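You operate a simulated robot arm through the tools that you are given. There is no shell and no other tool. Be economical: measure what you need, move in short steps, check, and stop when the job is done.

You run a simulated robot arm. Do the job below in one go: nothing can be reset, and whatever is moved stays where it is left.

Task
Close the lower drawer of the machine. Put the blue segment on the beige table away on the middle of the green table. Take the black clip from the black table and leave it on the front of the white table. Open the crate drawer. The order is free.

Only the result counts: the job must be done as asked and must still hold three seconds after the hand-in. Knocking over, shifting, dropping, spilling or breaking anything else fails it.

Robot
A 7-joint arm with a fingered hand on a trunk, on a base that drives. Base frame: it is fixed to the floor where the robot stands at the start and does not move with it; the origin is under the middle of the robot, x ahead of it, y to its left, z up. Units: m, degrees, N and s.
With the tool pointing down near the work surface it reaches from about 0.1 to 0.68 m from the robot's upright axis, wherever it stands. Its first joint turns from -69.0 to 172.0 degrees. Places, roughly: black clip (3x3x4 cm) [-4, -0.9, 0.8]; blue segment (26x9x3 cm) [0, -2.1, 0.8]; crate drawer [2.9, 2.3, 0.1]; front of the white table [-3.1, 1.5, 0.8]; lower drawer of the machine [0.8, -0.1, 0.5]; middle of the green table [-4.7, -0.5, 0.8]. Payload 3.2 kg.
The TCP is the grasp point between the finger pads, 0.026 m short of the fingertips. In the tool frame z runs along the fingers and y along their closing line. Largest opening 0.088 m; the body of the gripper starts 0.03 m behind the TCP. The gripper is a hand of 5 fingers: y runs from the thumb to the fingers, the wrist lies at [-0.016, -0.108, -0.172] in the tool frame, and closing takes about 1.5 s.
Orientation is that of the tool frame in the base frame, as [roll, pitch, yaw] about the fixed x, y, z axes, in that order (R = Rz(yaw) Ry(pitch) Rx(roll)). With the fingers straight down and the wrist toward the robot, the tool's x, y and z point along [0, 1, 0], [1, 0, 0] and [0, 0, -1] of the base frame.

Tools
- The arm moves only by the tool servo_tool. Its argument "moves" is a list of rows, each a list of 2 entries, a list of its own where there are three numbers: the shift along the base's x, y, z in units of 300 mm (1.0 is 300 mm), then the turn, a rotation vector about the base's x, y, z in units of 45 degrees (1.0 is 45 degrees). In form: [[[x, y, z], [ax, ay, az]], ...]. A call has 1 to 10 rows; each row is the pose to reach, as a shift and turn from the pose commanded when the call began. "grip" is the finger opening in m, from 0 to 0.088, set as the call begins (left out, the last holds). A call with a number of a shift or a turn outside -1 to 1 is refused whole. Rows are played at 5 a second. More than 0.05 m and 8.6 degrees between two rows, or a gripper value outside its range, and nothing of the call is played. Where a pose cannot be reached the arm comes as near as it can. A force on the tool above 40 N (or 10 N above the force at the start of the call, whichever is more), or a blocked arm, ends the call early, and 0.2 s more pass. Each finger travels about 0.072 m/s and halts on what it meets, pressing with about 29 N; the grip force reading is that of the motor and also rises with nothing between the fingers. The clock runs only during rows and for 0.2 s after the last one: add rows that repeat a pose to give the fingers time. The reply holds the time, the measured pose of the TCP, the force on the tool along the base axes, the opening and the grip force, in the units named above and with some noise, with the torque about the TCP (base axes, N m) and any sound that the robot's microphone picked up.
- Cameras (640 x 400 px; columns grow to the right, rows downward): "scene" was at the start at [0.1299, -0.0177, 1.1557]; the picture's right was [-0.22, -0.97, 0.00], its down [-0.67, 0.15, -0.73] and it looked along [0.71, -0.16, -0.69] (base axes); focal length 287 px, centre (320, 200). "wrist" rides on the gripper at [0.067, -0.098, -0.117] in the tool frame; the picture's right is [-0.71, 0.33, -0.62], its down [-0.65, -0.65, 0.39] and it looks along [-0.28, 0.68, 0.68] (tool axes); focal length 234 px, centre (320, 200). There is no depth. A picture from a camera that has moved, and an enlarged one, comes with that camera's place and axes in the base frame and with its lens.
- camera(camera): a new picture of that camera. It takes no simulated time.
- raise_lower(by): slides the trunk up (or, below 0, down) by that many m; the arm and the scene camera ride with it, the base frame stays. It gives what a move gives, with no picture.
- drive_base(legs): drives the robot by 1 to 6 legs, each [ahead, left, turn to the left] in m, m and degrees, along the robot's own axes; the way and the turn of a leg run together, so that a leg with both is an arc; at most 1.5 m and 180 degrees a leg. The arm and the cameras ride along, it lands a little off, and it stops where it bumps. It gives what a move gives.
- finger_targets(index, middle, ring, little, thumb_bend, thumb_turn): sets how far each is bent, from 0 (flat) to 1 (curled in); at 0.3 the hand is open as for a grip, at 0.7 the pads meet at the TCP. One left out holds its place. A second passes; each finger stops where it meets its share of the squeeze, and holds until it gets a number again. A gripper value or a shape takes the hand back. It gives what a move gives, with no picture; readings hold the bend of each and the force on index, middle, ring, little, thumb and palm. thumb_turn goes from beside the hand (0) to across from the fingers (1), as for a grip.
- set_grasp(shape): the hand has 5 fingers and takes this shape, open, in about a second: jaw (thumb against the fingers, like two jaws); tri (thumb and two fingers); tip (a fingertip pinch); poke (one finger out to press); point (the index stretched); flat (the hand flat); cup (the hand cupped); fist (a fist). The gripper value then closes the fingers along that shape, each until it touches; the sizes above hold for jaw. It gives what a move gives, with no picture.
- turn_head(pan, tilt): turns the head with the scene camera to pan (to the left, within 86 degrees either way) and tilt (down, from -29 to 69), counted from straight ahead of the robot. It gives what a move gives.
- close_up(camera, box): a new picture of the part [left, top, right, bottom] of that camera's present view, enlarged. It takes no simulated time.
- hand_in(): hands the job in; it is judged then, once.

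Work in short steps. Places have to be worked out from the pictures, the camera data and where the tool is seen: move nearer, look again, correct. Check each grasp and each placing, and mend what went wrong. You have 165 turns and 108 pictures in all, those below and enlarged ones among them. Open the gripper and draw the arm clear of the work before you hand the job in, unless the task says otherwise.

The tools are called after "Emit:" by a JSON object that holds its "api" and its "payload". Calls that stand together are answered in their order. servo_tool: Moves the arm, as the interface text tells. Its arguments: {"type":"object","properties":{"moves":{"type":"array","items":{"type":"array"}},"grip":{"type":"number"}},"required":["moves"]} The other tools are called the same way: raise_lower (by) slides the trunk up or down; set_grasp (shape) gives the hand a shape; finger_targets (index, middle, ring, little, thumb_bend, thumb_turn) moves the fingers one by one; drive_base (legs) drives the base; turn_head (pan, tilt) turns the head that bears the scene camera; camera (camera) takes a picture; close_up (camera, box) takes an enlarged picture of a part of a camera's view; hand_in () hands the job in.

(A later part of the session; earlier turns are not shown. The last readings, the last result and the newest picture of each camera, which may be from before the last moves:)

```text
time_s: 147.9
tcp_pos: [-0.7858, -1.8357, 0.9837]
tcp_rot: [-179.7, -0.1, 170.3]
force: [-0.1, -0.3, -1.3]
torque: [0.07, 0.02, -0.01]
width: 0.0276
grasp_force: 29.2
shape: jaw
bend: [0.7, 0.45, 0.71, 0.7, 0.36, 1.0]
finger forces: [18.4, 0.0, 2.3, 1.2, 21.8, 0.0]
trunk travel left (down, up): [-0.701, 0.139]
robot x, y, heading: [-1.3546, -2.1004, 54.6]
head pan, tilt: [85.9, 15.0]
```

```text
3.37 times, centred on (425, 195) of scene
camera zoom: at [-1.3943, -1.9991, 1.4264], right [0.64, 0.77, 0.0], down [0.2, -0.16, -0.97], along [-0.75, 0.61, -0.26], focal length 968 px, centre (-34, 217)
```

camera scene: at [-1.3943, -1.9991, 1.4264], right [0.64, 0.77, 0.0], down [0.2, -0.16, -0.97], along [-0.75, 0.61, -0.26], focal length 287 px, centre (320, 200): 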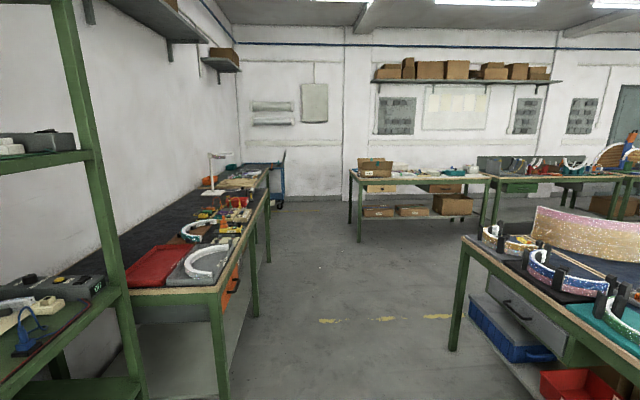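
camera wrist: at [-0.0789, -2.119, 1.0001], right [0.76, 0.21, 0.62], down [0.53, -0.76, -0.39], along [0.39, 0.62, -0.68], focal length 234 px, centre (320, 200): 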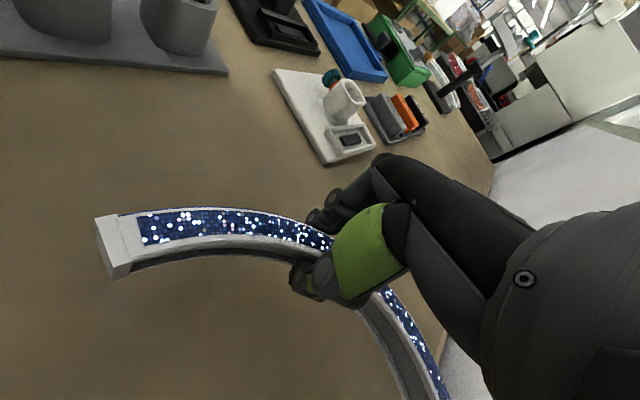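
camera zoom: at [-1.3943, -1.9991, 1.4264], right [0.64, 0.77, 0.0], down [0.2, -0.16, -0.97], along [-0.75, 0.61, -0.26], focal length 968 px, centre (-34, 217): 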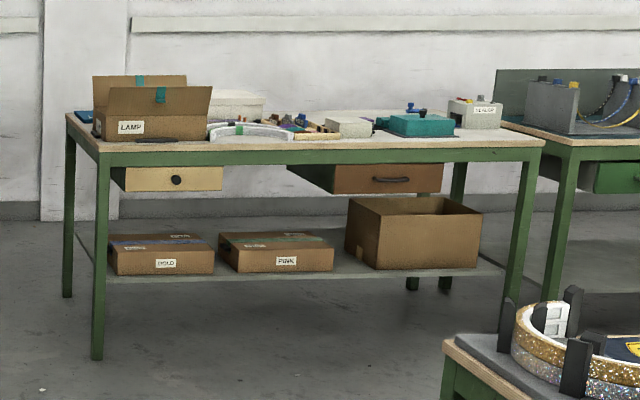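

The green table is the one past the black table along the left wall, and the white table is the far centre one. I'll retract the arm 0.15 m, then strafe along +n through the passage.

Emit:
{"api": "servo_tool", "payload": {"moves": [[[-0.09, -0.13, 0], [0, 0, 0]], [[-0.18, -0.26, 0], [0, 0, 0]], [[-0.28, -0.4, 0], [0, 0, 0]], [[-0.28, -0.4, 0], [0, 0, 0]]]}}

Emit:
{"api": "drive_base", "payload": {"legs": [[0.13, 0.2, 0], [0, 1.0, 0]]}}

Emit:
{"api": "turn_head", "payload": {"pan": 70, "tilt": 25}}

Emit:
{"api": "camera", "payload": {"camera": "scene"}}

```text
refused: row 3 steps farther than a row can; nothing moved
```

```text
time_s: 154.4
tcp_pos: [-1.6763, -1.0459, 0.9828]
tcp_rot: [-179.7, 0.0, 171.0]
force: [-0.6, 0.2, -1.8]
torque: [0.06, 0.04, -0.02]
width: 0.0277
grasp_force: 29.2
shape: jaw
bend: [0.7, 0.45, 0.71, 0.7, 0.36, 1.0]
finger forces: [18.5, 0.0, 2.3, 1.3, 21.8, 0.0]
trunk travel left (down, up): [-0.701, 0.139]
robot x, y, heading: [-2.2376, -1.3161, 55.3]
head pan, tilt: [85.9, 15.0]
```

```text
time_s: 155.2
tcp_pos: [-1.6763, -1.0453, 0.9836]
tcp_rot: [-179.7, 0.0, 171.0]
force: [-0.7, -0.3, -0.7]
torque: [0.07, 0.02, -0.04]
width: 0.0277
grasp_force: 29.2
shape: jaw
bend: [0.7, 0.45, 0.71, 0.7, 0.36, 1.0]
finger forces: [18.5, 0.0, 2.3, 1.1, 21.7, 0.0]
trunk travel left (down, up): [-0.701, 0.139]
robot x, y, heading: [-2.2375, -1.3144, 55.0]
head pan, tilt: [70.0, 25.0]
```

```text
50 pictures are left
camera scene: at [-2.2642, -1.1997, 1.4102], right [0.82, 0.58, 0.0], down [0.24, -0.34, -0.91], along [-0.52, 0.74, -0.42], focal length 287 px, centre (320, 200)
```

scene: 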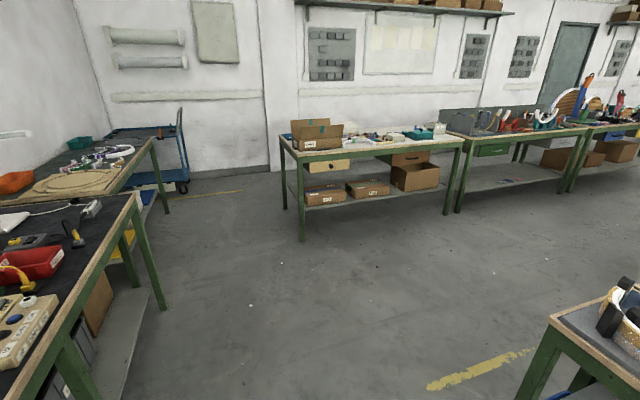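

The arm is still extended, but the drive was clean. I'll retract it in legal steps, then move to the open floor.

Emit:
{"api": "servo_tool", "payload": {"moves": [[[-0.09, -0.125, 0], [0, 0, 0]], [[-0.18, -0.25, 0], [0, 0, 0]], [[-0.26, -0.36, 0], [0, 0, 0]], [[-0.26, -0.36, 0], [0, 0, 0]]]}}

Emit:
{"api": "drive_base", "payload": {"legs": [[0.1, 0.6, 0], [0.4, 0.6, 0]]}}

Emit:
{"api": "drive_base", "payload": {"legs": [[0, 0, 90], [0, 0, 90]]}}

Emit:
{"api": "turn_head", "payload": {"pan": -15, "tilt": 25}}

Emit:
{"api": "camera", "payload": {"camera": "scene"}}

```text
time_s: 156.2
tcp_pos: [-1.7521, -1.1533, 0.9828]
tcp_rot: [-179.6, 0.0, 170.9]
force: [1.0, -0.1, -1.1]
torque: [0.03, 0.03, 0.03]
width: 0.0274
grasp_force: 29.2
shape: jaw
bend: [0.7, 0.45, 0.71, 0.7, 0.36, 1.0]
finger forces: [17.9, 0.0, 2.5, 1.1, 21.3, 0.0]
trunk travel left (down, up): [-0.701, 0.139]
robot x, y, heading: [-2.2379, -1.316, 55.5]
head pan, tilt: [70.0, 25.0]
```

```text
time_s: 163.2
tcp_pos: [-2.4724, -0.0558, 0.9838]
tcp_rot: [-179.6, 0.0, 171.0]
force: [-0.3, -0.1, -0.6]
torque: [0.03, 0.03, 0.03]
width: 0.0274
grasp_force: 28.9
shape: jaw
bend: [0.7, 0.45, 0.71, 0.7, 0.36, 1.0]
finger forces: [18.0, 0.0, 2.6, 1.1, 21.3, 0.0]
trunk travel left (down, up): [-0.701, 0.139]
robot x, y, heading: [-2.9573, -0.2187, 55.3]
head pan, tilt: [70.0, 25.0]
```

```text
time_s: 171.2
tcp_pos: [-3.4456, -0.3734, 0.9851]
tcp_rot: [-179.7, 0.1, -10.1]
force: [-0.2, -0.2, -1.9]
torque: [-0.01, 0.01, 0.02]
width: 0.0271
grasp_force: 28.8
shape: jaw
bend: [0.7, 0.45, 0.71, 0.7, 0.37, 1.0]
finger forces: [18.2, 0.0, 2.4, 1.0, 21.5, 0.1]
trunk travel left (down, up): [-0.701, 0.139]
robot x, y, heading: [-2.955, -0.2198, -125.9]
head pan, tilt: [70.0, 25.0]
```

```text
time_s: 172.8
tcp_pos: [-3.4471, -0.3731, 0.9833]
tcp_rot: [-179.7, 0.0, -10.0]
force: [-0.9, 0.4, -1.2]
torque: [-0.05, -0.01, 0.01]
width: 0.0271
grasp_force: 29.2
shape: jaw
bend: [0.7, 0.45, 0.71, 0.7, 0.37, 1.0]
finger forces: [18.3, 0.0, 2.6, 0.9, 21.5, 0.1]
trunk travel left (down, up): [-0.701, 0.139]
robot x, y, heading: [-2.9588, -0.22, -125.8]
head pan, tilt: [-15.0, 25.0]
```

```text
49 pictures are left
camera scene: at [-3.0589, -0.3167, 1.4101], right [-0.63, 0.77, 0.0], down [0.33, 0.27, -0.91], along [-0.7, -0.57, -0.42], focal length 287 px, centre (320, 200)
```

scene: 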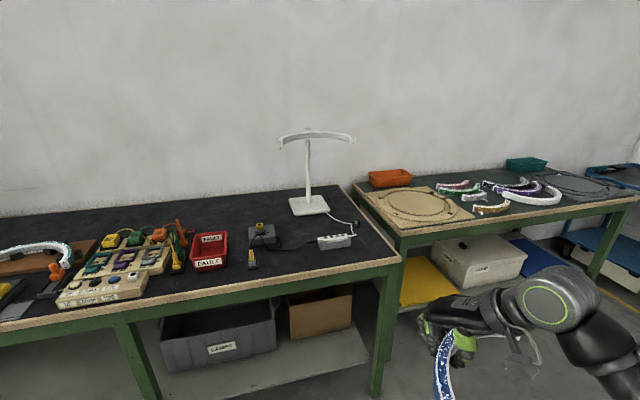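

I'll zoom into the clip area and the green table.

Emit:
{"api": "close_up", "payload": {"camera": "scene", "box": [220, 180, 400, 290]}}

Emit:
{"api": "close_up", "payload": {"camera": "scene", "box": [350, 140, 640, 260]}}

```text
3.56 times, centred on (310, 235) of scene
camera zoom: at [-3.0589, -0.3167, 1.4101], right [-0.63, 0.77, 0.0], down [0.33, 0.27, -0.91], along [-0.7, -0.57, -0.42], focal length 1022 px, centre (356, 76)
```

zoom: 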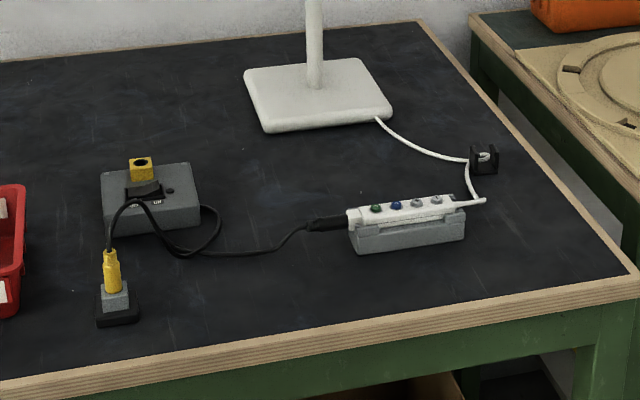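

```text
2.21 times, centred on (495, 200) of scene
camera zoom: at [-3.0589, -0.3167, 1.4101], right [-0.63, 0.77, 0.0], down [0.33, 0.27, -0.91], along [-0.7, -0.57, -0.42], focal length 634 px, centre (-66, 200)
```

zoom: 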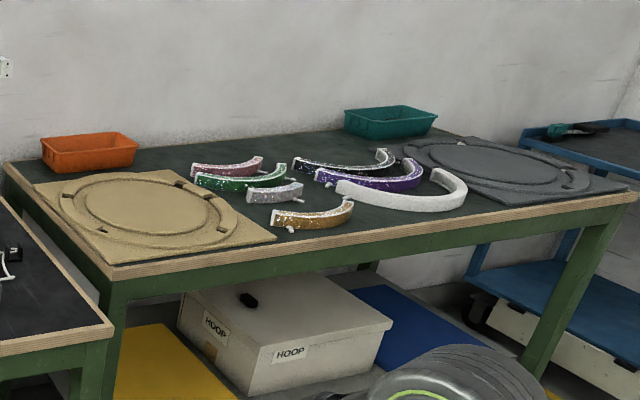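

The black clip is the small block with the white cable at about (-3.965,-0.86). Next I'll move in front of the green table to get a top view of its free space.

Emit:
{"api": "drive_base", "payload": {"legs": [[0.35, -0.5, 0], [0, -0.55, 0]]}}

Emit:
{"api": "turn_head", "payload": {"pan": -12, "tilt": 35}}

Emit:
{"api": "camera", "payload": {"camera": "scene"}}

```text
time_s: 179.0
tcp_pos: [-4.5087, -0.0319, 0.9843]
tcp_rot: [-179.7, 0.0, -10.4]
force: [-0.2, 0.2, -1.0]
torque: [-0.05, -0.02, -0.01]
width: 0.0274
grasp_force: 28.9
shape: jaw
bend: [0.7, 0.45, 0.71, 0.7, 0.37, 1.0]
finger forces: [18.3, 0.1, 2.5, 0.9, 21.5, 0.0]
trunk travel left (down, up): [-0.701, 0.139]
robot x, y, heading: [-4.0184, 0.1176, -126.3]
head pan, tilt: [-15.0, 25.0]
```

```text
time_s: 179.7
tcp_pos: [-4.5087, -0.0332, 0.9839]
tcp_rot: [-179.7, 0.0, -10.4]
force: [0.1, -0.2, -1.4]
torque: [-0.05, -0.04, 0.03]
width: 0.0273
grasp_force: 29.3
shape: jaw
bend: [0.7, 0.45, 0.71, 0.7, 0.37, 1.0]
finger forces: [18.2, 0.1, 2.5, 0.9, 21.5, 0.0]
trunk travel left (down, up): [-0.701, 0.139]
robot x, y, heading: [-4.0193, 0.1177, -126.0]
head pan, tilt: [-12.0, 35.0]
```

```text
46 pictures are left
camera scene: at [-4.1142, 0.0201, 1.3944], right [-0.67, 0.74, 0.0], down [0.43, 0.38, -0.82], along [-0.61, -0.55, -0.57], focal length 287 px, centre (320, 200)
```

scene: 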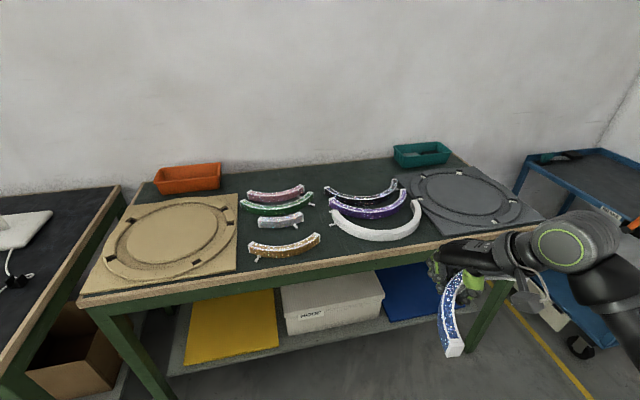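

The table's middle is crowded with arcs. I'll zoom in to measure the free space.

Emit:
{"api": "close_up", "payload": {"camera": "scene", "box": [220, 150, 440, 280]}}

```text
2.91 times, centred on (330, 215) of scene
camera zoom: at [-4.1142, 0.0201, 1.3944], right [-0.67, 0.74, 0.0], down [0.43, 0.38, -0.82], along [-0.61, -0.55, -0.57], focal length 836 px, centre (291, 156)
```

zoom: 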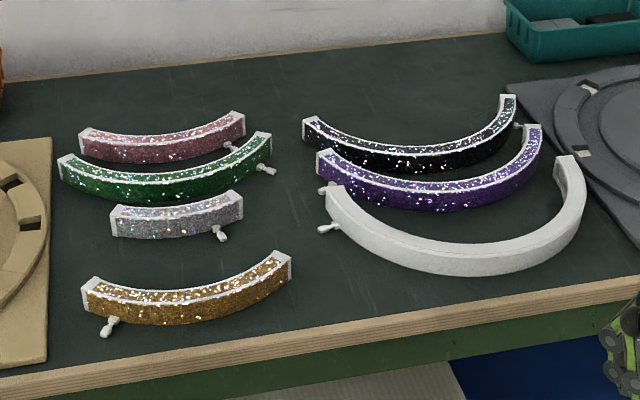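

The free channel for the blue arc is between the silver and gold arcs, convex side to the front like its neighbours. I currently hold it with the fingers on the convex side, so I need the hand's y axis pointing away from the wall. I'll turn the base so the table is on my right, then test whether the arm can yaw enough.

Emit:
{"api": "drive_base", "payload": {"legs": [[0, 0, 90]]}}

Emit:
{"api": "servo_tool", "payload": {"moves": [[[0, 0, 0], [0, 0, 0.18]], [[0, 0, 0], [0, 0, 0.36]], [[0, 0, 0], [0, 0, 0.54]], [[0, 0, 0], [0, 0, 0.72]], [[0, 0, 0], [0, 0, 0.9]], [[0, 0, 0], [0, 0, 0.9]]]}}

```text
time_s: 183.9
tcp_pos: [-3.8651, -0.3712, 0.9851]
tcp_rot: [-179.7, 0.0, 79.8]
force: [0.6, -0.4, -0.7]
torque: [-0.02, -0.04, -0.01]
width: 0.0273
grasp_force: 28.7
shape: jaw
bend: [0.7, 0.45, 0.71, 0.7, 0.37, 1.0]
finger forces: [18.3, 0.1, 2.6, 0.8, 21.5, 0.0]
trunk travel left (down, up): [-0.701, 0.139]
robot x, y, heading: [-4.0179, 0.1205, -35.8]
head pan, tilt: [-12.0, 35.0]
```

```text
time_s: 185.3
tcp_pos: [-3.8649, -0.3721, 0.9853]
tcp_rot: [-179.7, 0.0, 120.4]
force: [0.0, -0.2, -2.0]
torque: [0.05, -0.01, 0.02]
width: 0.0273
grasp_force: 29.7
shape: jaw
bend: [0.7, 0.45, 0.71, 0.7, 0.37, 1.0]
finger forces: [18.3, 0.0, 2.6, 0.9, 21.6, 0.0]
trunk travel left (down, up): [-0.701, 0.139]
robot x, y, heading: [-4.0195, 0.1197, -36.0]
head pan, tilt: [-12.0, 35.0]
```

The arm yaws well. I'll rotate the last 14° and move 0.15 m further to the right.

Emit:
{"api": "servo_tool", "payload": {"moves": [[[-0.07, -0.1, 0], [0, 0, 0.1]], [[-0.15, -0.2, 0], [0, 0, 0.2]], [[-0.22, -0.3, 0], [0, 0, 0.31]], [[-0.29, -0.4, 0], [0, 0, 0.31]], [[-0.29, -0.4, 0], [0, 0, 0.31]]]}}

Emit:
{"api": "turn_head", "payload": {"pan": -70, "tilt": 35}}

Emit:
{"api": "camera", "payload": {"camera": "scene"}}

Emit:
{"api": "camera", "payload": {"camera": "wrist"}}

```text
time_s: 186.6
tcp_pos: [-3.9526, -0.4912, 0.9828]
tcp_rot: [-179.7, 0.0, 134.4]
force: [-0.1, 0.0, -1.3]
torque: [0.04, 0.01, 0.01]
width: 0.0269
grasp_force: 28.9
shape: jaw
bend: [0.7, 0.45, 0.71, 0.7, 0.37, 1.0]
finger forces: [18.3, 0.0, 2.6, 0.8, 21.7, 0.1]
trunk travel left (down, up): [-0.701, 0.139]
robot x, y, heading: [-4.0177, 0.1189, -35.8]
head pan, tilt: [-12.0, 35.0]
```

```text
time_s: 187.8
tcp_pos: [-3.9529, -0.4904, 0.9833]
tcp_rot: [-179.6, 0.0, 134.3]
force: [0.0, 0.3, -1.9]
torque: [0.07, 0.01, -0.02]
width: 0.027
grasp_force: 29.5
shape: jaw
bend: [0.7, 0.45, 0.71, 0.7, 0.37, 1.0]
finger forces: [18.3, 0.0, 2.6, 0.8, 21.7, 0.0]
trunk travel left (down, up): [-0.701, 0.139]
robot x, y, heading: [-4.0185, 0.1198, -36.2]
head pan, tilt: [-70.0, 35.0]
```

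```text
44 pictures are left
camera scene: at [-4.0023, 0.0047, 1.3943], right [-0.96, 0.27, 0.0], down [0.16, 0.55, -0.82], along [-0.22, -0.79, -0.57], focal length 287 px, centre (320, 200)
```

scene: 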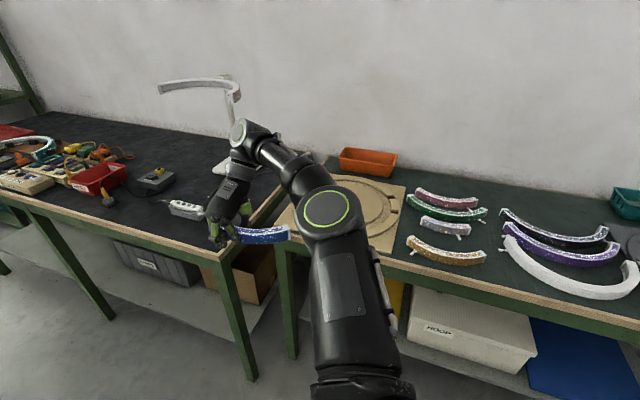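

```text
43 pictures are left
camera wrist: at [-4.0699, -0.5118, 1.1004], right [0.73, -0.27, 0.62], down [-0.02, -0.92, -0.39], along [0.68, 0.27, -0.68], focal length 234 px, centre (320, 200)
```

wrist: 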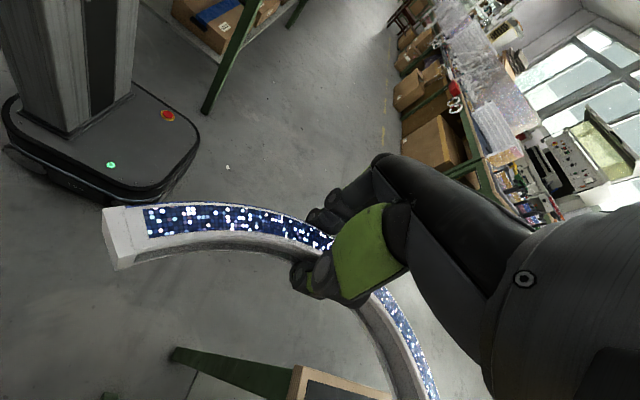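

The arc's axis now aligns with the table's front direction. I'll drive back 0.5 m, then 0.33 m to the right, holding the segment over its slot at safe height.

Emit:
{"api": "drive_base", "payload": {"legs": [[-0.5, 0, 0], [0, -0.33, 0]]}}

Emit:
{"api": "camera", "payload": {"camera": "scene"}}

Emit:
{"api": "camera", "payload": {"camera": "wrist"}}

```text
time_s: 192.5
tcp_pos: [-4.5458, -0.4758, 0.9831]
tcp_rot: [-179.8, 0.1, 134.4]
force: [-1.4, 0.5, -2.6]
torque: [0.06, 0.0, -0.01]
width: 0.0271
grasp_force: 28.8
shape: jaw
bend: [0.7, 0.45, 0.71, 0.7, 0.37, 1.0]
finger forces: [18.5, 0.1, 2.6, 0.7, 21.7, 0.0]
trunk travel left (down, up): [-0.701, 0.139]
robot x, y, heading: [-4.6147, 0.1307, -35.8]
head pan, tilt: [-70.0, 35.0]
```

```text
42 pictures are left
camera scene: at [-4.5987, 0.0193, 1.3943], right [-0.96, 0.27, 0.0], down [0.16, 0.55, -0.82], along [-0.22, -0.79, -0.57], focal length 287 px, centre (320, 200)
```

scene: 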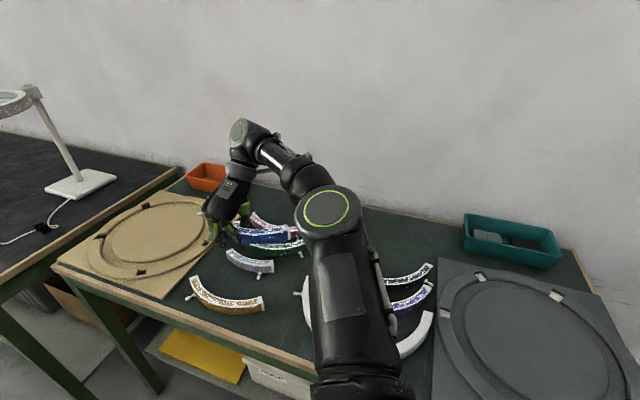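

```text
41 pictures are left
camera wrist: at [-4.6644, -0.4973, 1.1003], right [0.73, -0.27, 0.62], down [-0.01, -0.92, -0.39], along [0.68, 0.28, -0.68], focal length 234 px, centre (320, 200)
```

wrist: 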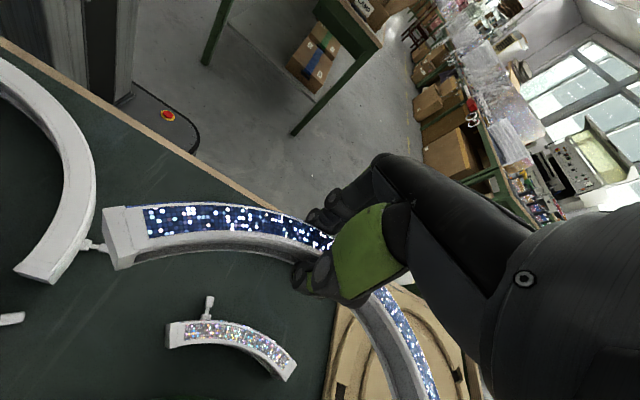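

I'll zoom in to refine the positions of the silver and gold arcs relative to the held segment.

Emit:
{"api": "close_up", "payload": {"camera": "scene", "box": [160, 205, 330, 325]}}

```text
3.33 times, centred on (245, 265) of scene
camera zoom: at [-4.5987, 0.0193, 1.3943], right [-0.96, 0.27, 0.0], down [0.16, 0.55, -0.82], along [-0.22, -0.79, -0.57], focal length 958 px, centre (570, -17)
```

zoom: 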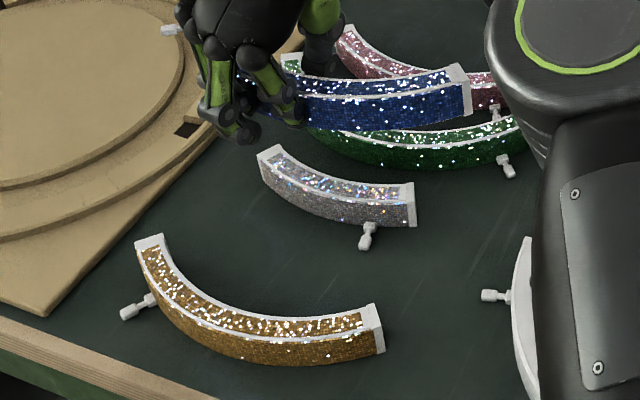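

The measured channel runs from f≈0.057 (silver) to f≈0.173 (gold), and the held arc is already centred over it. I'll nudge slightly and descend to z≈0.875 for a check.

Emit:
{"api": "servo_tool", "payload": {"moves": [[[0.017, 0.007, -0.1], [0, 0, 0]], [[0.017, 0.007, -0.2], [0, 0, 0]], [[0.017, 0.007, -0.3], [0, 0, 0]], [[0.017, 0.007, -0.36], [0, 0, 0]], [[0.017, 0.007, -0.36], [0, 0, 0]]]}}

Emit:
{"api": "close_up", "payload": {"camera": "scene", "box": [160, 205, 330, 325]}}

Emit:
{"api": "camera", "payload": {"camera": "wrist"}}

```text
time_s: 193.7
tcp_pos: [-4.5424, -0.4756, 0.8748]
tcp_rot: [-179.7, 0.0, 134.6]
force: [-0.1, -0.4, -1.6]
torque: [0.04, -0.01, -0.01]
width: 0.0271
grasp_force: 29.0
shape: jaw
bend: [0.7, 0.45, 0.71, 0.7, 0.37, 1.0]
finger forces: [18.5, 0.0, 2.7, 0.8, 21.8, 0.1]
trunk travel left (down, up): [-0.701, 0.139]
robot x, y, heading: [-4.6174, 0.1309, -35.8]
head pan, tilt: [-70.0, 35.0]
```

```text
3.33 times, centred on (245, 265) of scene
camera zoom: at [-4.5984, 0.0198, 1.3943], right [-0.96, 0.27, 0.0], down [0.16, 0.55, -0.82], along [-0.22, -0.79, -0.57], focal length 958 px, centre (570, -17)
```

zoom: 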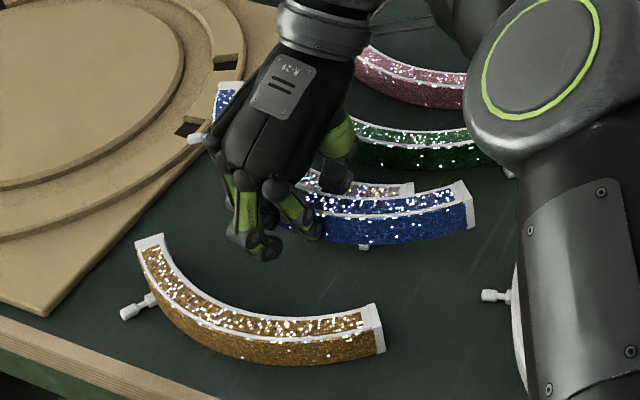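

```text
38 pictures are left
camera wrist: at [-4.6595, -0.496, 0.9919], right [0.73, -0.27, 0.62], down [-0.01, -0.92, -0.38], along [0.68, 0.27, -0.68], focal length 234 px, centre (320, 200)
```

wrist: 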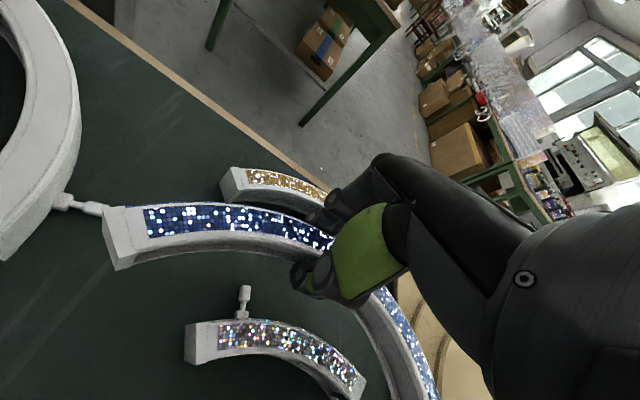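

Clearances look good. I'll shift 8 mm away from the white arc's peg and lower slowly toward contact.

Emit:
{"api": "servo_tool", "payload": {"moves": [[[0.022, -0.016, -0.05], [0, 0, 0]], [[0.022, -0.016, -0.1], [0, 0, 0]], [[0.022, -0.016, -0.13], [0, 0, 0]], [[0.022, -0.016, -0.13], [0, 0, 0]]]}}

Emit:
{"api": "servo_tool", "payload": {"moves": [[[0, 0, -0.012], [0, 0, 0]], [[0, 0, -0.024], [0, 0, 0]], [[0, 0, -0.024], [0, 0, 0]]]}}

```text
time_s: 194.7
tcp_pos: [-4.536, -0.4805, 0.837]
tcp_rot: [-179.7, 0.0, 134.6]
force: [-0.3, -0.3, -1.2]
torque: [0.06, 0.0, -0.01]
width: 0.027
grasp_force: 28.6
shape: jaw
bend: [0.7, 0.45, 0.71, 0.7, 0.37, 1.0]
finger forces: [18.3, 0.0, 2.6, 0.8, 21.7, 0.0]
trunk travel left (down, up): [-0.701, 0.139]
robot x, y, heading: [-4.6161, 0.1334, -35.6]
head pan, tilt: [-70.0, 35.0]
```

```text
time_s: 195.5
tcp_pos: [-4.5361, -0.4806, 0.8292]
tcp_rot: [-179.7, -0.1, 134.4]
force: [-0.6, 0.1, -0.6]
torque: [0.03, -0.03, 0.04]
width: 0.027
grasp_force: 29.1
shape: jaw
bend: [0.7, 0.45, 0.71, 0.7, 0.37, 1.0]
finger forces: [18.3, 0.1, 2.6, 0.9, 21.6, 0.0]
trunk travel left (down, up): [-0.701, 0.139]
robot x, y, heading: [-4.6095, 0.1338, -35.6]
head pan, tilt: [-70.0, 35.0]
```

No contact yet, so I'll check the picture and continue in small steps.

Emit:
{"api": "servo_tool", "payload": {"moves": [[[0, 0, -0.01], [0, 0, 0]], [[0, 0, -0.02], [0, 0, 0]], [[0, 0, -0.02], [0, 0, 0]]]}}

Emit:
{"api": "close_up", "payload": {"camera": "scene", "box": [160, 205, 330, 325]}}

```text
time_s: 196.3
tcp_pos: [-4.5346, -0.4784, 0.8266]
tcp_rot: [-179.7, 0.4, 134.4]
force: [-3.2, -6.8, 21.0]
torque: [-0.37, 0.3, -0.03]
width: 0.028
grasp_force: 29.2
shape: jaw
bend: [0.7, 0.45, 0.71, 0.7, 0.36, 1.0]
finger forces: [17.3, 0.0, 2.4, 0.5, 31.5, 0.1]
trunk travel left (down, up): [-0.701, 0.139]
robot x, y, heading: [-4.6185, 0.1309, -35.7]
head pan, tilt: [-70.0, 35.0]
```

```text
3.33 times, centred on (245, 265) of scene
camera zoom: at [-4.5997, 0.0228, 1.3949], right [-0.96, 0.27, 0.0], down [0.16, 0.55, -0.82], along [-0.22, -0.79, -0.57], focal length 958 px, centre (570, -17)
```

zoom: 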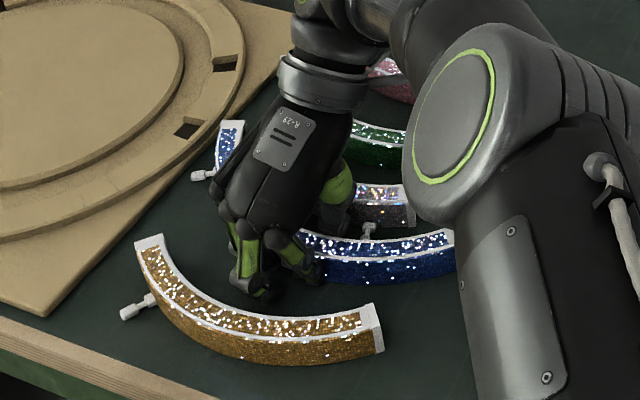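

The segment is on the table (21 N up). I'll ease up 2 mm, open slightly to 0.042, and lift straight up.

Emit:
{"api": "servo_tool", "payload": {"moves": [[[0, 0, 0.008], [0, 0, 0]], [[0, 0, 0.008], [0, 0, 0]]]}}

Emit:
{"api": "servo_tool", "payload": {"moves": [[[0, 0, 0], [0, 0, 0]], [[0, 0, 0], [0, 0, 0]], [[0, 0, 0], [0, 0, 0]]], "grip": 0.042}}

Emit:
{"api": "close_up", "payload": {"camera": "scene", "box": [160, 205, 330, 325]}}

Emit:
{"api": "camera", "payload": {"camera": "wrist"}}

```text
time_s: 196.9
tcp_pos: [-4.5347, -0.478, 0.8274]
tcp_rot: [-179.7, 0.1, 134.5]
force: [-0.6, -4.0, 12.5]
torque: [-0.17, 0.13, 0.04]
width: 0.028
grasp_force: 28.6
shape: jaw
bend: [0.7, 0.45, 0.71, 0.7, 0.36, 1.0]
finger forces: [17.8, 0.1, 2.9, 0.8, 25.9, 0.1]
trunk travel left (down, up): [-0.701, 0.139]
robot x, y, heading: [-4.6154, 0.134, -35.7]
head pan, tilt: [-70.0, 35.0]
```

```text
time_s: 197.7
tcp_pos: [-4.5357, -0.4787, 0.8259]
tcp_rot: [-179.6, 0.0, 134.5]
force: [-0.5, 1.2, 7.2]
torque: [-0.01, -0.01, 0.0]
width: 0.0405
grasp_force: 0.1
shape: jaw
bend: [0.51, 0.45, 0.73, 0.49, 0.37, 1.0]
finger forces: [0.1, 3.4, 0.0, 0.1, 3.6, 0.0]
trunk travel left (down, up): [-0.701, 0.139]
robot x, y, heading: [-4.6119, 0.1356, -36.1]
head pan, tilt: [-70.0, 35.0]
```

```text
3.33 times, centred on (245, 265) of scene
camera zoom: at [-4.5986, 0.0217, 1.3945], right [-0.96, 0.27, 0.0], down [0.16, 0.55, -0.82], along [-0.22, -0.79, -0.57], focal length 958 px, centre (570, -17)
```

zoom: 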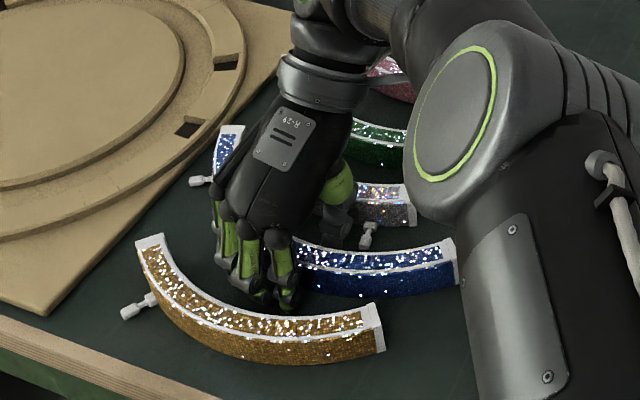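

```text
35 pictures are left
camera wrist: at [-4.6522, -0.4982, 0.944], right [0.74, -0.27, 0.62], down [-0.01, -0.92, -0.38], along [0.68, 0.27, -0.68], focal length 234 px, centre (320, 200)
```

wrist: 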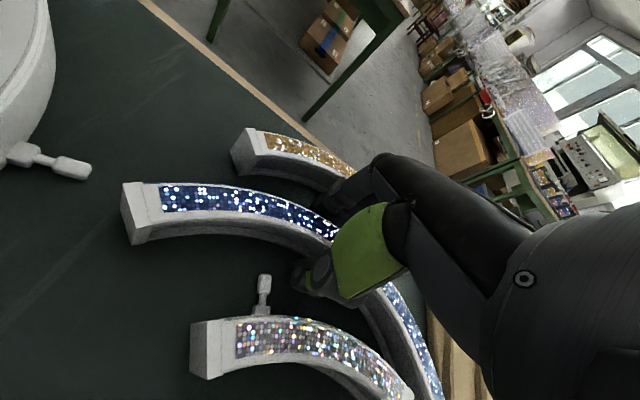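

The segment is released with light residual touches on the middle finger and thumb. I'll lift 1.5 cm slowly and check it stays.

Emit:
{"api": "servo_tool", "payload": {"moves": [[[0, 0, 0.025], [0, 0, 0]], [[0, 0, 0.05], [0, 0, 0]], [[0, 0, 0.05], [0, 0, 0]]]}}

Emit:
{"api": "close_up", "payload": {"camera": "scene", "box": [160, 205, 330, 325]}}

```text
time_s: 198.5
tcp_pos: [-4.5355, -0.4795, 0.8415]
tcp_rot: [-179.6, -0.1, 134.5]
force: [0.3, -0.5, -0.5]
torque: [-0.02, 0.02, 0.0]
width: 0.0418
grasp_force: 0.1
shape: jaw
bend: [0.51, 0.44, 0.73, 0.49, 0.35, 1.0]
finger forces: [0.0, 0.1, 0.0, 0.0, 0.1, 0.0]
trunk travel left (down, up): [-0.701, 0.139]
robot x, y, heading: [-4.6113, 0.131, -35.7]
head pan, tilt: [-70.0, 35.0]
```

```text
3.33 times, centred on (245, 265) of scene
camera zoom: at [-4.5984, 0.0196, 1.3943], right [-0.96, 0.27, 0.0], down [0.16, 0.55, -0.82], along [-0.22, -0.79, -0.57], focal length 958 px, centre (570, -17)
```

zoom: 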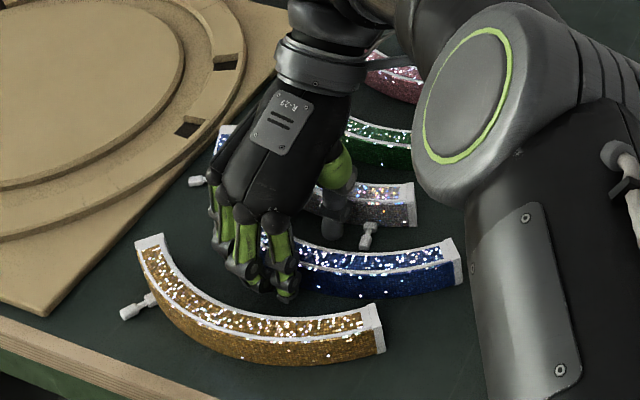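

No forces remain and the segment stays on the table, so I'll lift fully clear.

Emit:
{"api": "servo_tool", "payload": {"moves": [[[0, 0, 0.08], [0, 0, 0]], [[0, 0, 0.16], [0, 0, 0]], [[0, 0, 0.28], [0, 0, 0]], [[0, 0, 0.4], [0, 0, 0]], [[0, 0, 0.5], [0, 0, 0]], [[0, 0, 0.5], [0, 0, 0]]]}}

Emit:
{"api": "drive_base", "payload": {"legs": [[0, 0.35, 0]]}}

Emit:
{"api": "camera", "payload": {"camera": "scene"}}

```text
time_s: 199.9
tcp_pos: [-4.5346, -0.4793, 0.9918]
tcp_rot: [-179.8, 0.0, 134.5]
force: [-1.2, -0.5, 0.1]
torque: [0.01, 0.0, 0.02]
width: 0.0419
grasp_force: 0.1
shape: jaw
bend: [0.51, 0.43, 0.73, 0.49, 0.35, 1.0]
finger forces: [0.0, 0.0, 0.0, 0.1, 0.1, 0.1]
trunk travel left (down, up): [-0.701, 0.139]
robot x, y, heading: [-4.6126, 0.1303, -35.7]
head pan, tilt: [-70.0, 35.0]
```

```text
time_s: 202.2
tcp_pos: [-4.3303, -0.1947, 0.9917]
tcp_rot: [-179.7, 0.0, 134.3]
force: [0.6, 0.4, -0.1]
torque: [0.01, 0.0, -0.02]
width: 0.0418
grasp_force: 0.1
shape: jaw
bend: [0.51, 0.43, 0.73, 0.49, 0.35, 1.0]
finger forces: [0.0, 0.0, 0.0, 0.0, 0.0, 0.1]
trunk travel left (down, up): [-0.701, 0.139]
robot x, y, heading: [-4.4088, 0.4167, -36.1]
head pan, tilt: [-70.0, 35.0]
```

```text
33 pictures are left
camera scene: at [-4.3936, 0.3042, 1.3944], right [-0.96, 0.27, 0.0], down [0.16, 0.55, -0.82], along [-0.22, -0.79, -0.57], focal length 287 px, centre (320, 200)
```

scene: 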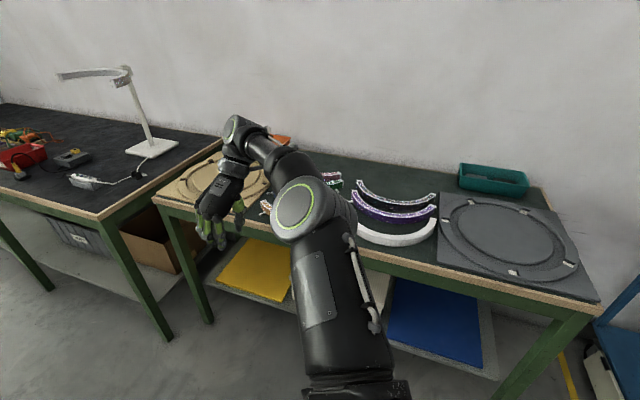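

The segment is done. For the clip at about (-3.965,-0.86) I'd like to close across its prongs (along n). I'll drive to a spot in front of the black table, turned diagonally.

Emit:
{"api": "drive_base", "payload": {"legs": [[0.97, 0, 0], [0, -0.15, 0], [0, 0, -45]]}}

Emit:
{"api": "turn_head", "payload": {"pan": -25, "tilt": 40}}

Emit:
{"api": "camera", "payload": {"camera": "scene"}}

```text
time_s: 209.5
tcp_pos: [-3.8528, -0.873, 0.9907]
tcp_rot: [-179.1, -1.0, 114.1]
force: [-0.2, -0.5, 1.0]
torque: [0.03, 0.0, 0.03]
width: 0.0421
grasp_force: 0.1
shape: jaw
bend: [0.51, 0.43, 0.73, 0.49, 0.35, 1.0]
finger forces: [0.1, 0.1, 0.0, 0.0, 0.1, 0.0]
trunk travel left (down, up): [-0.701, 0.139]
robot x, y, heading: [-3.711, -0.2782, -58.4]
head pan, tilt: [-70.0, 35.0]
stopped in leg 3: the robot was blocked; the commanded pose is now the measured one
```

```text
time_s: 210.6
tcp_pos: [-3.8533, -0.8732, 0.9919]
tcp_rot: [-179.1, -1.0, 113.7]
force: [-0.8, 0.4, -0.5]
torque: [-0.02, -0.01, 0.02]
width: 0.0421
grasp_force: 0.0
shape: jaw
bend: [0.51, 0.43, 0.73, 0.49, 0.35, 1.0]
finger forces: [0.0, 0.1, 0.1, 0.0, 0.0, 0.1]
trunk travel left (down, up): [-0.701, 0.139]
robot x, y, heading: [-3.7125, -0.28, -58.6]
head pan, tilt: [-25.0, 40.0]
```

```text
32 pictures are left
camera scene: at [-3.6633, -0.4087, 1.3859], right [-0.99, -0.11, 0.01], down [-0.08, 0.64, -0.76], along [0.08, -0.76, -0.65], focal length 287 px, centre (320, 200)
```

scene: 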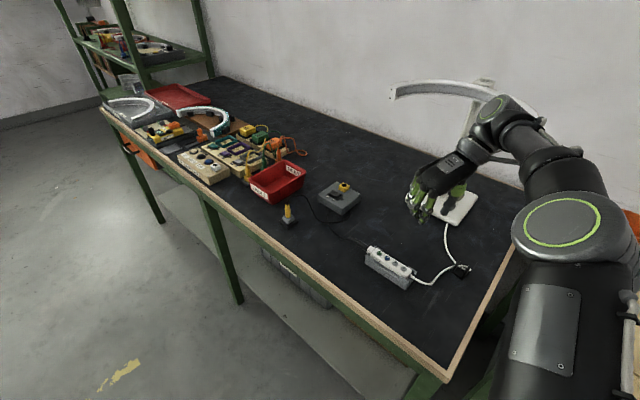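

The rotation was blocked, possibly because the wrist touched the lamp. I'll rotate back and inspect the lamp.

Emit:
{"api": "drive_base", "payload": {"legs": [[0, 0, 22]]}}

Emit:
{"api": "turn_head", "payload": {"pan": -60, "tilt": 30}}

Emit:
{"api": "camera", "payload": {"camera": "scene"}}

```text
time_s: 212.2
tcp_pos: [-3.631, -0.8857, 0.9914]
tcp_rot: [-179.5, -0.6, 135.5]
force: [0.0, 0.5, -0.2]
torque: [0.0, 0.01, -0.02]
width: 0.0419
grasp_force: 0.1
shape: jaw
bend: [0.51, 0.43, 0.73, 0.49, 0.35, 1.0]
finger forces: [0.0, 0.0, 0.0, 0.0, 0.0, 0.0]
trunk travel left (down, up): [-0.701, 0.139]
robot x, y, heading: [-3.7143, -0.2764, -36.6]
head pan, tilt: [-25.0, 40.0]
```

```text
time_s: 213.2
tcp_pos: [-3.6296, -0.8837, 0.9905]
tcp_rot: [-179.6, -0.6, 135.5]
force: [0.4, -0.7, -0.2]
torque: [0.0, 0.0, -0.02]
width: 0.0422
grasp_force: 0.1
shape: jaw
bend: [0.51, 0.43, 0.73, 0.49, 0.35, 1.0]
finger forces: [0.0, 0.1, 0.0, 0.0, 0.1, 0.1]
trunk travel left (down, up): [-0.701, 0.139]
robot x, y, heading: [-3.7106, -0.2782, -37.1]
head pan, tilt: [-60.0, 30.0]
```

```text
31 pictures are left
camera scene: at [-3.6815, -0.3968, 1.4021], right [-0.99, 0.12, 0.0], down [0.06, 0.5, -0.87], along [-0.1, -0.86, -0.5], focal length 287 px, centre (320, 200)
```

scene: 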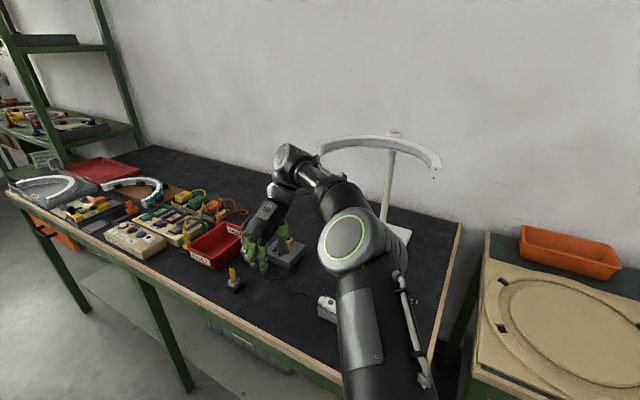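

The lamp stands at about the same place, so no visible harm. I'll back away from the table first, turn the hand back to the normal yaw, then rotate the base.

Emit:
{"api": "drive_base", "payload": {"legs": [[0, 0.35, 0]]}}

Emit:
{"api": "servo_tool", "payload": {"moves": [[[0.07, 0.1, 0], [0, 0, -0.17]], [[0.15, 0.2, 0], [0, 0, -0.34]], [[0.22, 0.3, 0], [0, 0, -0.51]], [[0.22, 0.3, 0], [0, 0, -0.68]], [[0.22, 0.3, 0], [0, 0, -0.82]], [[0.22, 0.3, 0], [0, 0, -0.82]]], "grip": 0.07}}

Emit:
{"api": "drive_base", "payload": {"legs": [[0, 0, -44]]}}

Emit:
{"api": "turn_head", "payload": {"pan": -15, "tilt": 30}}

Emit:
{"api": "camera", "payload": {"camera": "scene"}}

```text
time_s: 215.5
tcp_pos: [-3.4223, -0.6071, 0.992]
tcp_rot: [-179.5, -0.6, 135.4]
force: [0.8, 0.1, 0.6]
torque: [-0.01, 0.01, 0.04]
width: 0.042
grasp_force: 0.1
shape: jaw
bend: [0.51, 0.43, 0.73, 0.49, 0.35, 1.0]
finger forces: [0.0, 0.0, 0.0, 0.0, 0.1, 0.1]
trunk travel left (down, up): [-0.701, 0.139]
robot x, y, heading: [-3.4997, 0.005, -36.9]
head pan, tilt: [-60.0, 30.0]
```

```text
time_s: 216.9
tcp_pos: [-3.3574, -0.5169, 0.9919]
tcp_rot: [-179.6, -0.8, 98.4]
force: [0.3, 0.0, -0.5]
torque: [0.01, -0.04, -0.01]
width: 0.0697
grasp_force: 0.1
shape: jaw
bend: [0.38, 0.33, 0.27, 0.37, 0.08, 0.98]
finger forces: [0.0, 0.0, 0.0, 0.0, 0.0, 0.0]
trunk travel left (down, up): [-0.701, 0.139]
robot x, y, heading: [-3.5028, 0.0008, -37.0]
head pan, tilt: [-60.0, 30.0]
```

```text
time_s: 219.3
tcp_pos: [-3.7595, -0.4684, 0.9922]
tcp_rot: [-179.5, -0.6, 54.1]
force: [0.9, -0.9, -0.3]
torque: [-0.02, 0.0, -0.05]
width: 0.0694
grasp_force: 0.1
shape: jaw
bend: [0.38, 0.33, 0.27, 0.37, 0.08, 0.98]
finger forces: [0.0, 0.0, 0.1, 0.0, 0.0, 0.1]
trunk travel left (down, up): [-0.701, 0.139]
robot x, y, heading: [-3.5037, 0.0036, -81.6]
head pan, tilt: [-60.0, 30.0]
```

```text
time_s: 220.4
tcp_pos: [-3.7618, -0.4682, 0.992]
tcp_rot: [-179.6, -0.5, 54.0]
force: [-0.6, -0.2, -1.0]
torque: [0.05, 0.0, 0.03]
width: 0.0698
grasp_force: 0.0
shape: jaw
bend: [0.38, 0.33, 0.27, 0.37, 0.08, 0.98]
finger forces: [0.0, 0.0, 0.0, 0.1, 0.0, 0.0]
trunk travel left (down, up): [-0.701, 0.139]
robot x, y, heading: [-3.5039, -0.003, -81.3]
head pan, tilt: [-15.0, 30.0]
```

```text
30 pictures are left
camera scene: at [-3.5052, -0.1376, 1.4022], right [-0.99, 0.11, 0.0], down [0.06, 0.5, -0.87], along [-0.1, -0.86, -0.5], focal length 287 px, centre (320, 200)
```

scene: 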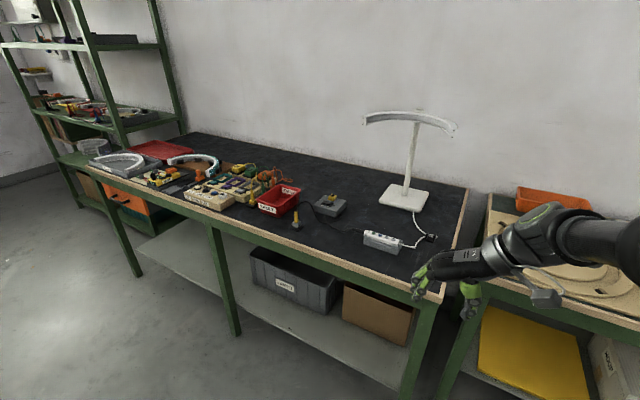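

The lamp is unaffected. I'll zoom in on the clip to see its orientation.

Emit:
{"api": "close_up", "payload": {"camera": "scene", "box": [390, 205, 470, 265]}}

```text
6.67 times, centred on (430, 235) of scene
camera zoom: at [-3.5052, -0.1376, 1.4022], right [-0.99, 0.11, 0.0], down [0.06, 0.5, -0.87], along [-0.1, -0.86, -0.5], focal length 1916 px, centre (-413, -33)
```

zoom: 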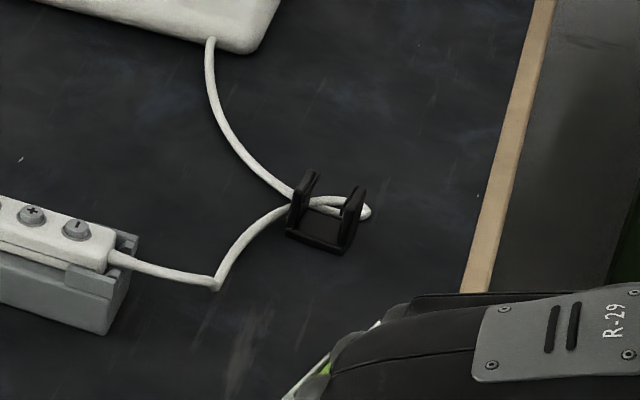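

The clip's prongs face along n and the hand yaw (54°) is already right. The clip centre is at about (-3.963,-0.867). I'll move the base right then ahead, with the hand kept high and clear of the lamp.

Emit:
{"api": "set_grasp", "payload": {"shape": "tri"}}

Emit:
{"api": "drive_base", "payload": {"legs": [[0, -0.26, 0], [0.24, 0, 0]]}}

Emit:
{"api": "camera", "payload": {"camera": "scene"}}

Emit:
{"api": "camera", "payload": {"camera": "wrist"}}

```text
time_s: 221.3
tcp_pos: [-3.7607, -0.4679, 0.9913]
tcp_rot: [-179.5, -0.6, 53.9]
force: [-0.2, 0.3, -0.1]
torque: [0.01, 0.01, 0.01]
width: 0.0878
grasp_force: 0.1
shape: tri
bend: [0.3, 0.3, 0.99, 0.99, 0.3, 0.97]
finger forces: [0.0, 0.0, 0.0, 0.0, 0.0, 0.1]
trunk travel left (down, up): [-0.701, 0.139]
robot x, y, heading: [-3.5025, 0.0036, -81.6]
head pan, tilt: [-15.0, 30.0]
```

```text
time_s: 224.6
tcp_pos: [-3.9851, -0.746, 0.9917]
tcp_rot: [-179.5, -0.5, 54.0]
force: [0.4, -0.5, 0.0]
torque: [0.0, -0.03, -0.02]
width: 0.0879
grasp_force: 0.1
shape: tri
bend: [0.3, 0.3, 0.99, 0.99, 0.3, 0.97]
finger forces: [0.0, 0.0, 0.0, 0.1, 0.1, 0.1]
trunk travel left (down, up): [-0.701, 0.139]
robot x, y, heading: [-3.7261, -0.2742, -81.4]
head pan, tilt: [-15.0, 30.0]
```

```text
28 pictures are left
camera scene: at [-3.7299, -0.4146, 1.4021], right [-0.99, 0.11, 0.0], down [0.05, 0.5, -0.87], along [-0.09, -0.86, -0.5], focal length 287 px, centre (320, 200)
```

scene: 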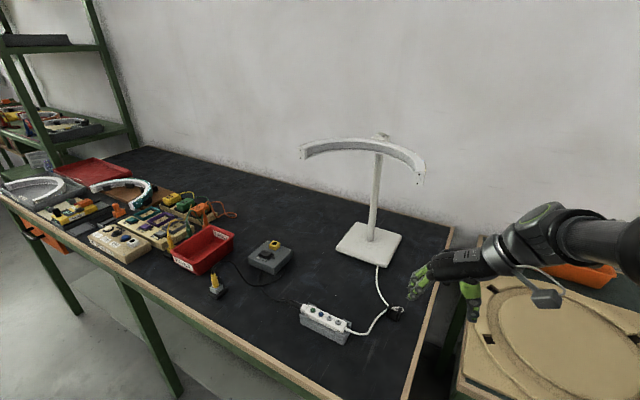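

```text
27 pictures are left
camera wrist: at [-4.0265, -0.6369, 1.11], right [-0.15, -0.78, 0.61], down [-0.91, -0.14, -0.39], along [0.39, -0.62, -0.69], focal length 234 px, centre (320, 200)
```

wrist: 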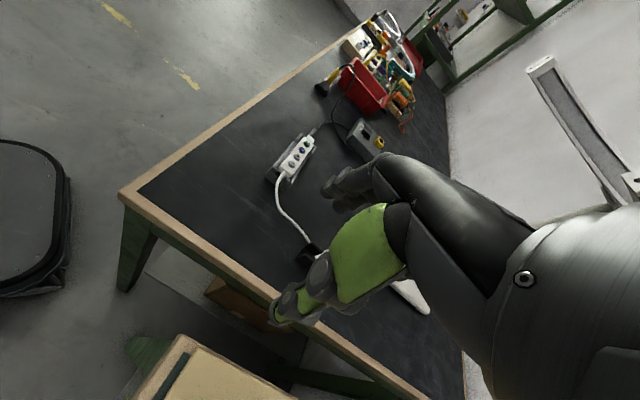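

Both cameras put the clip at about (-3.960,-0.860). I'll move above it and come down to z≈0.89.

Emit:
{"api": "servo_tool", "payload": {"moves": [[[0.027, -0.127, 0], [0, 0, 0]], [[0.054, -0.254, 0], [0, 0, 0]], [[0.08, -0.38, 0], [0, 0, 0]], [[0.08, -0.38, -0.12], [0, 0, 0]], [[0.08, -0.38, -0.24], [0, 0, 0]], [[0.08, -0.38, -0.34], [0, 0, 0]], [[0.08, -0.38, -0.34], [0, 0, 0]]]}}

Emit:
{"api": "camera", "payload": {"camera": "wrist"}}

Emit:
{"api": "close_up", "payload": {"camera": "scene", "box": [330, 230, 490, 340]}}

```text
time_s: 226.2
tcp_pos: [-3.9608, -0.8584, 0.8887]
tcp_rot: [-179.6, -0.5, 54.0]
force: [0.8, 0.8, 0.8]
torque: [-0.02, -0.02, -0.01]
width: 0.0879
grasp_force: 0.1
shape: tri
bend: [0.3, 0.3, 0.99, 0.99, 0.3, 0.97]
finger forces: [0.0, 0.0, 0.0, 0.0, 0.0, 0.0]
trunk travel left (down, up): [-0.701, 0.139]
robot x, y, heading: [-3.7257, -0.2756, -81.5]
head pan, tilt: [-15.0, 30.0]
```

```text
26 pictures are left
camera wrist: at [-4.0021, -0.749, 1.0072], right [-0.15, -0.78, 0.61], down [-0.91, -0.14, -0.39], along [0.39, -0.62, -0.69], focal length 234 px, centre (320, 200)
```

wrist: 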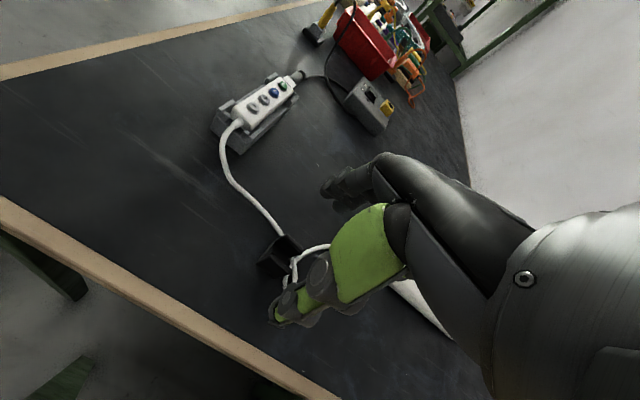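

```text
3.64 times, centred on (410, 285) of scene
camera zoom: at [-3.7296, -0.414, 1.4022], right [-0.99, 0.11, 0.0], down [0.05, 0.5, -0.87], along [-0.09, -0.86, -0.5], focal length 1045 px, centre (-7, -109)
```

zoom: 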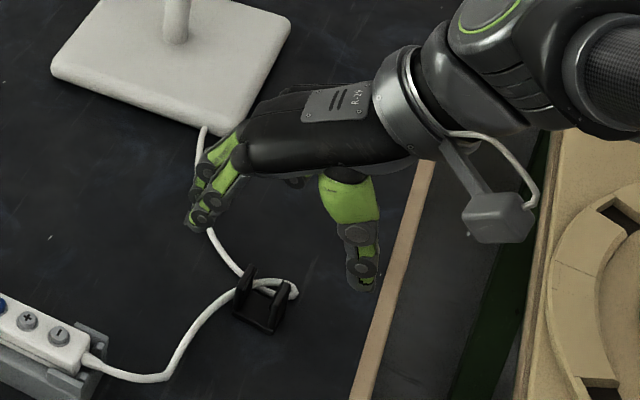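

TCP is aligned over the clip in both views. I'll descend to z≈0.842 with an opening of 0.07, then close.

Emit:
{"api": "servo_tool", "payload": {"moves": [[[0.01, 0.003, -0.05], [0, 0, 0]], [[0.01, 0.003, -0.1], [0, 0, 0]], [[0.01, 0.003, -0.155], [0, 0, 0]], [[0.01, 0.003, -0.155], [0, 0, 0]]], "grip": 0.07}}

Emit:
{"api": "close_up", "payload": {"camera": "scene", "box": [330, 230, 490, 340]}}

```text
time_s: 227.2
tcp_pos: [-3.9578, -0.8576, 0.8436]
tcp_rot: [-179.7, -0.6, 54.1]
force: [-0.2, 0.5, -0.3]
torque: [-0.02, -0.01, -0.01]
width: 0.0708
grasp_force: 0.1
shape: tri
bend: [0.38, 0.33, 0.99, 0.99, 0.08, 0.98]
finger forces: [0.1, 0.0, 0.0, 0.1, 0.0, 0.0]
trunk travel left (down, up): [-0.701, 0.139]
robot x, y, heading: [-3.7249, -0.2768, -81.6]
head pan, tilt: [-15.0, 30.0]
```

```text
3.64 times, centred on (410, 285) of scene
camera zoom: at [-3.7298, -0.4141, 1.4022], right [-0.99, 0.11, 0.0], down [0.05, 0.5, -0.87], along [-0.09, -0.86, -0.5], focal length 1045 px, centre (-7, -109)
```

zoom: 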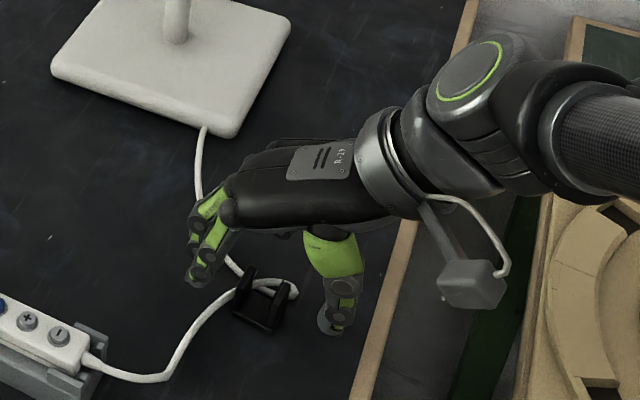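

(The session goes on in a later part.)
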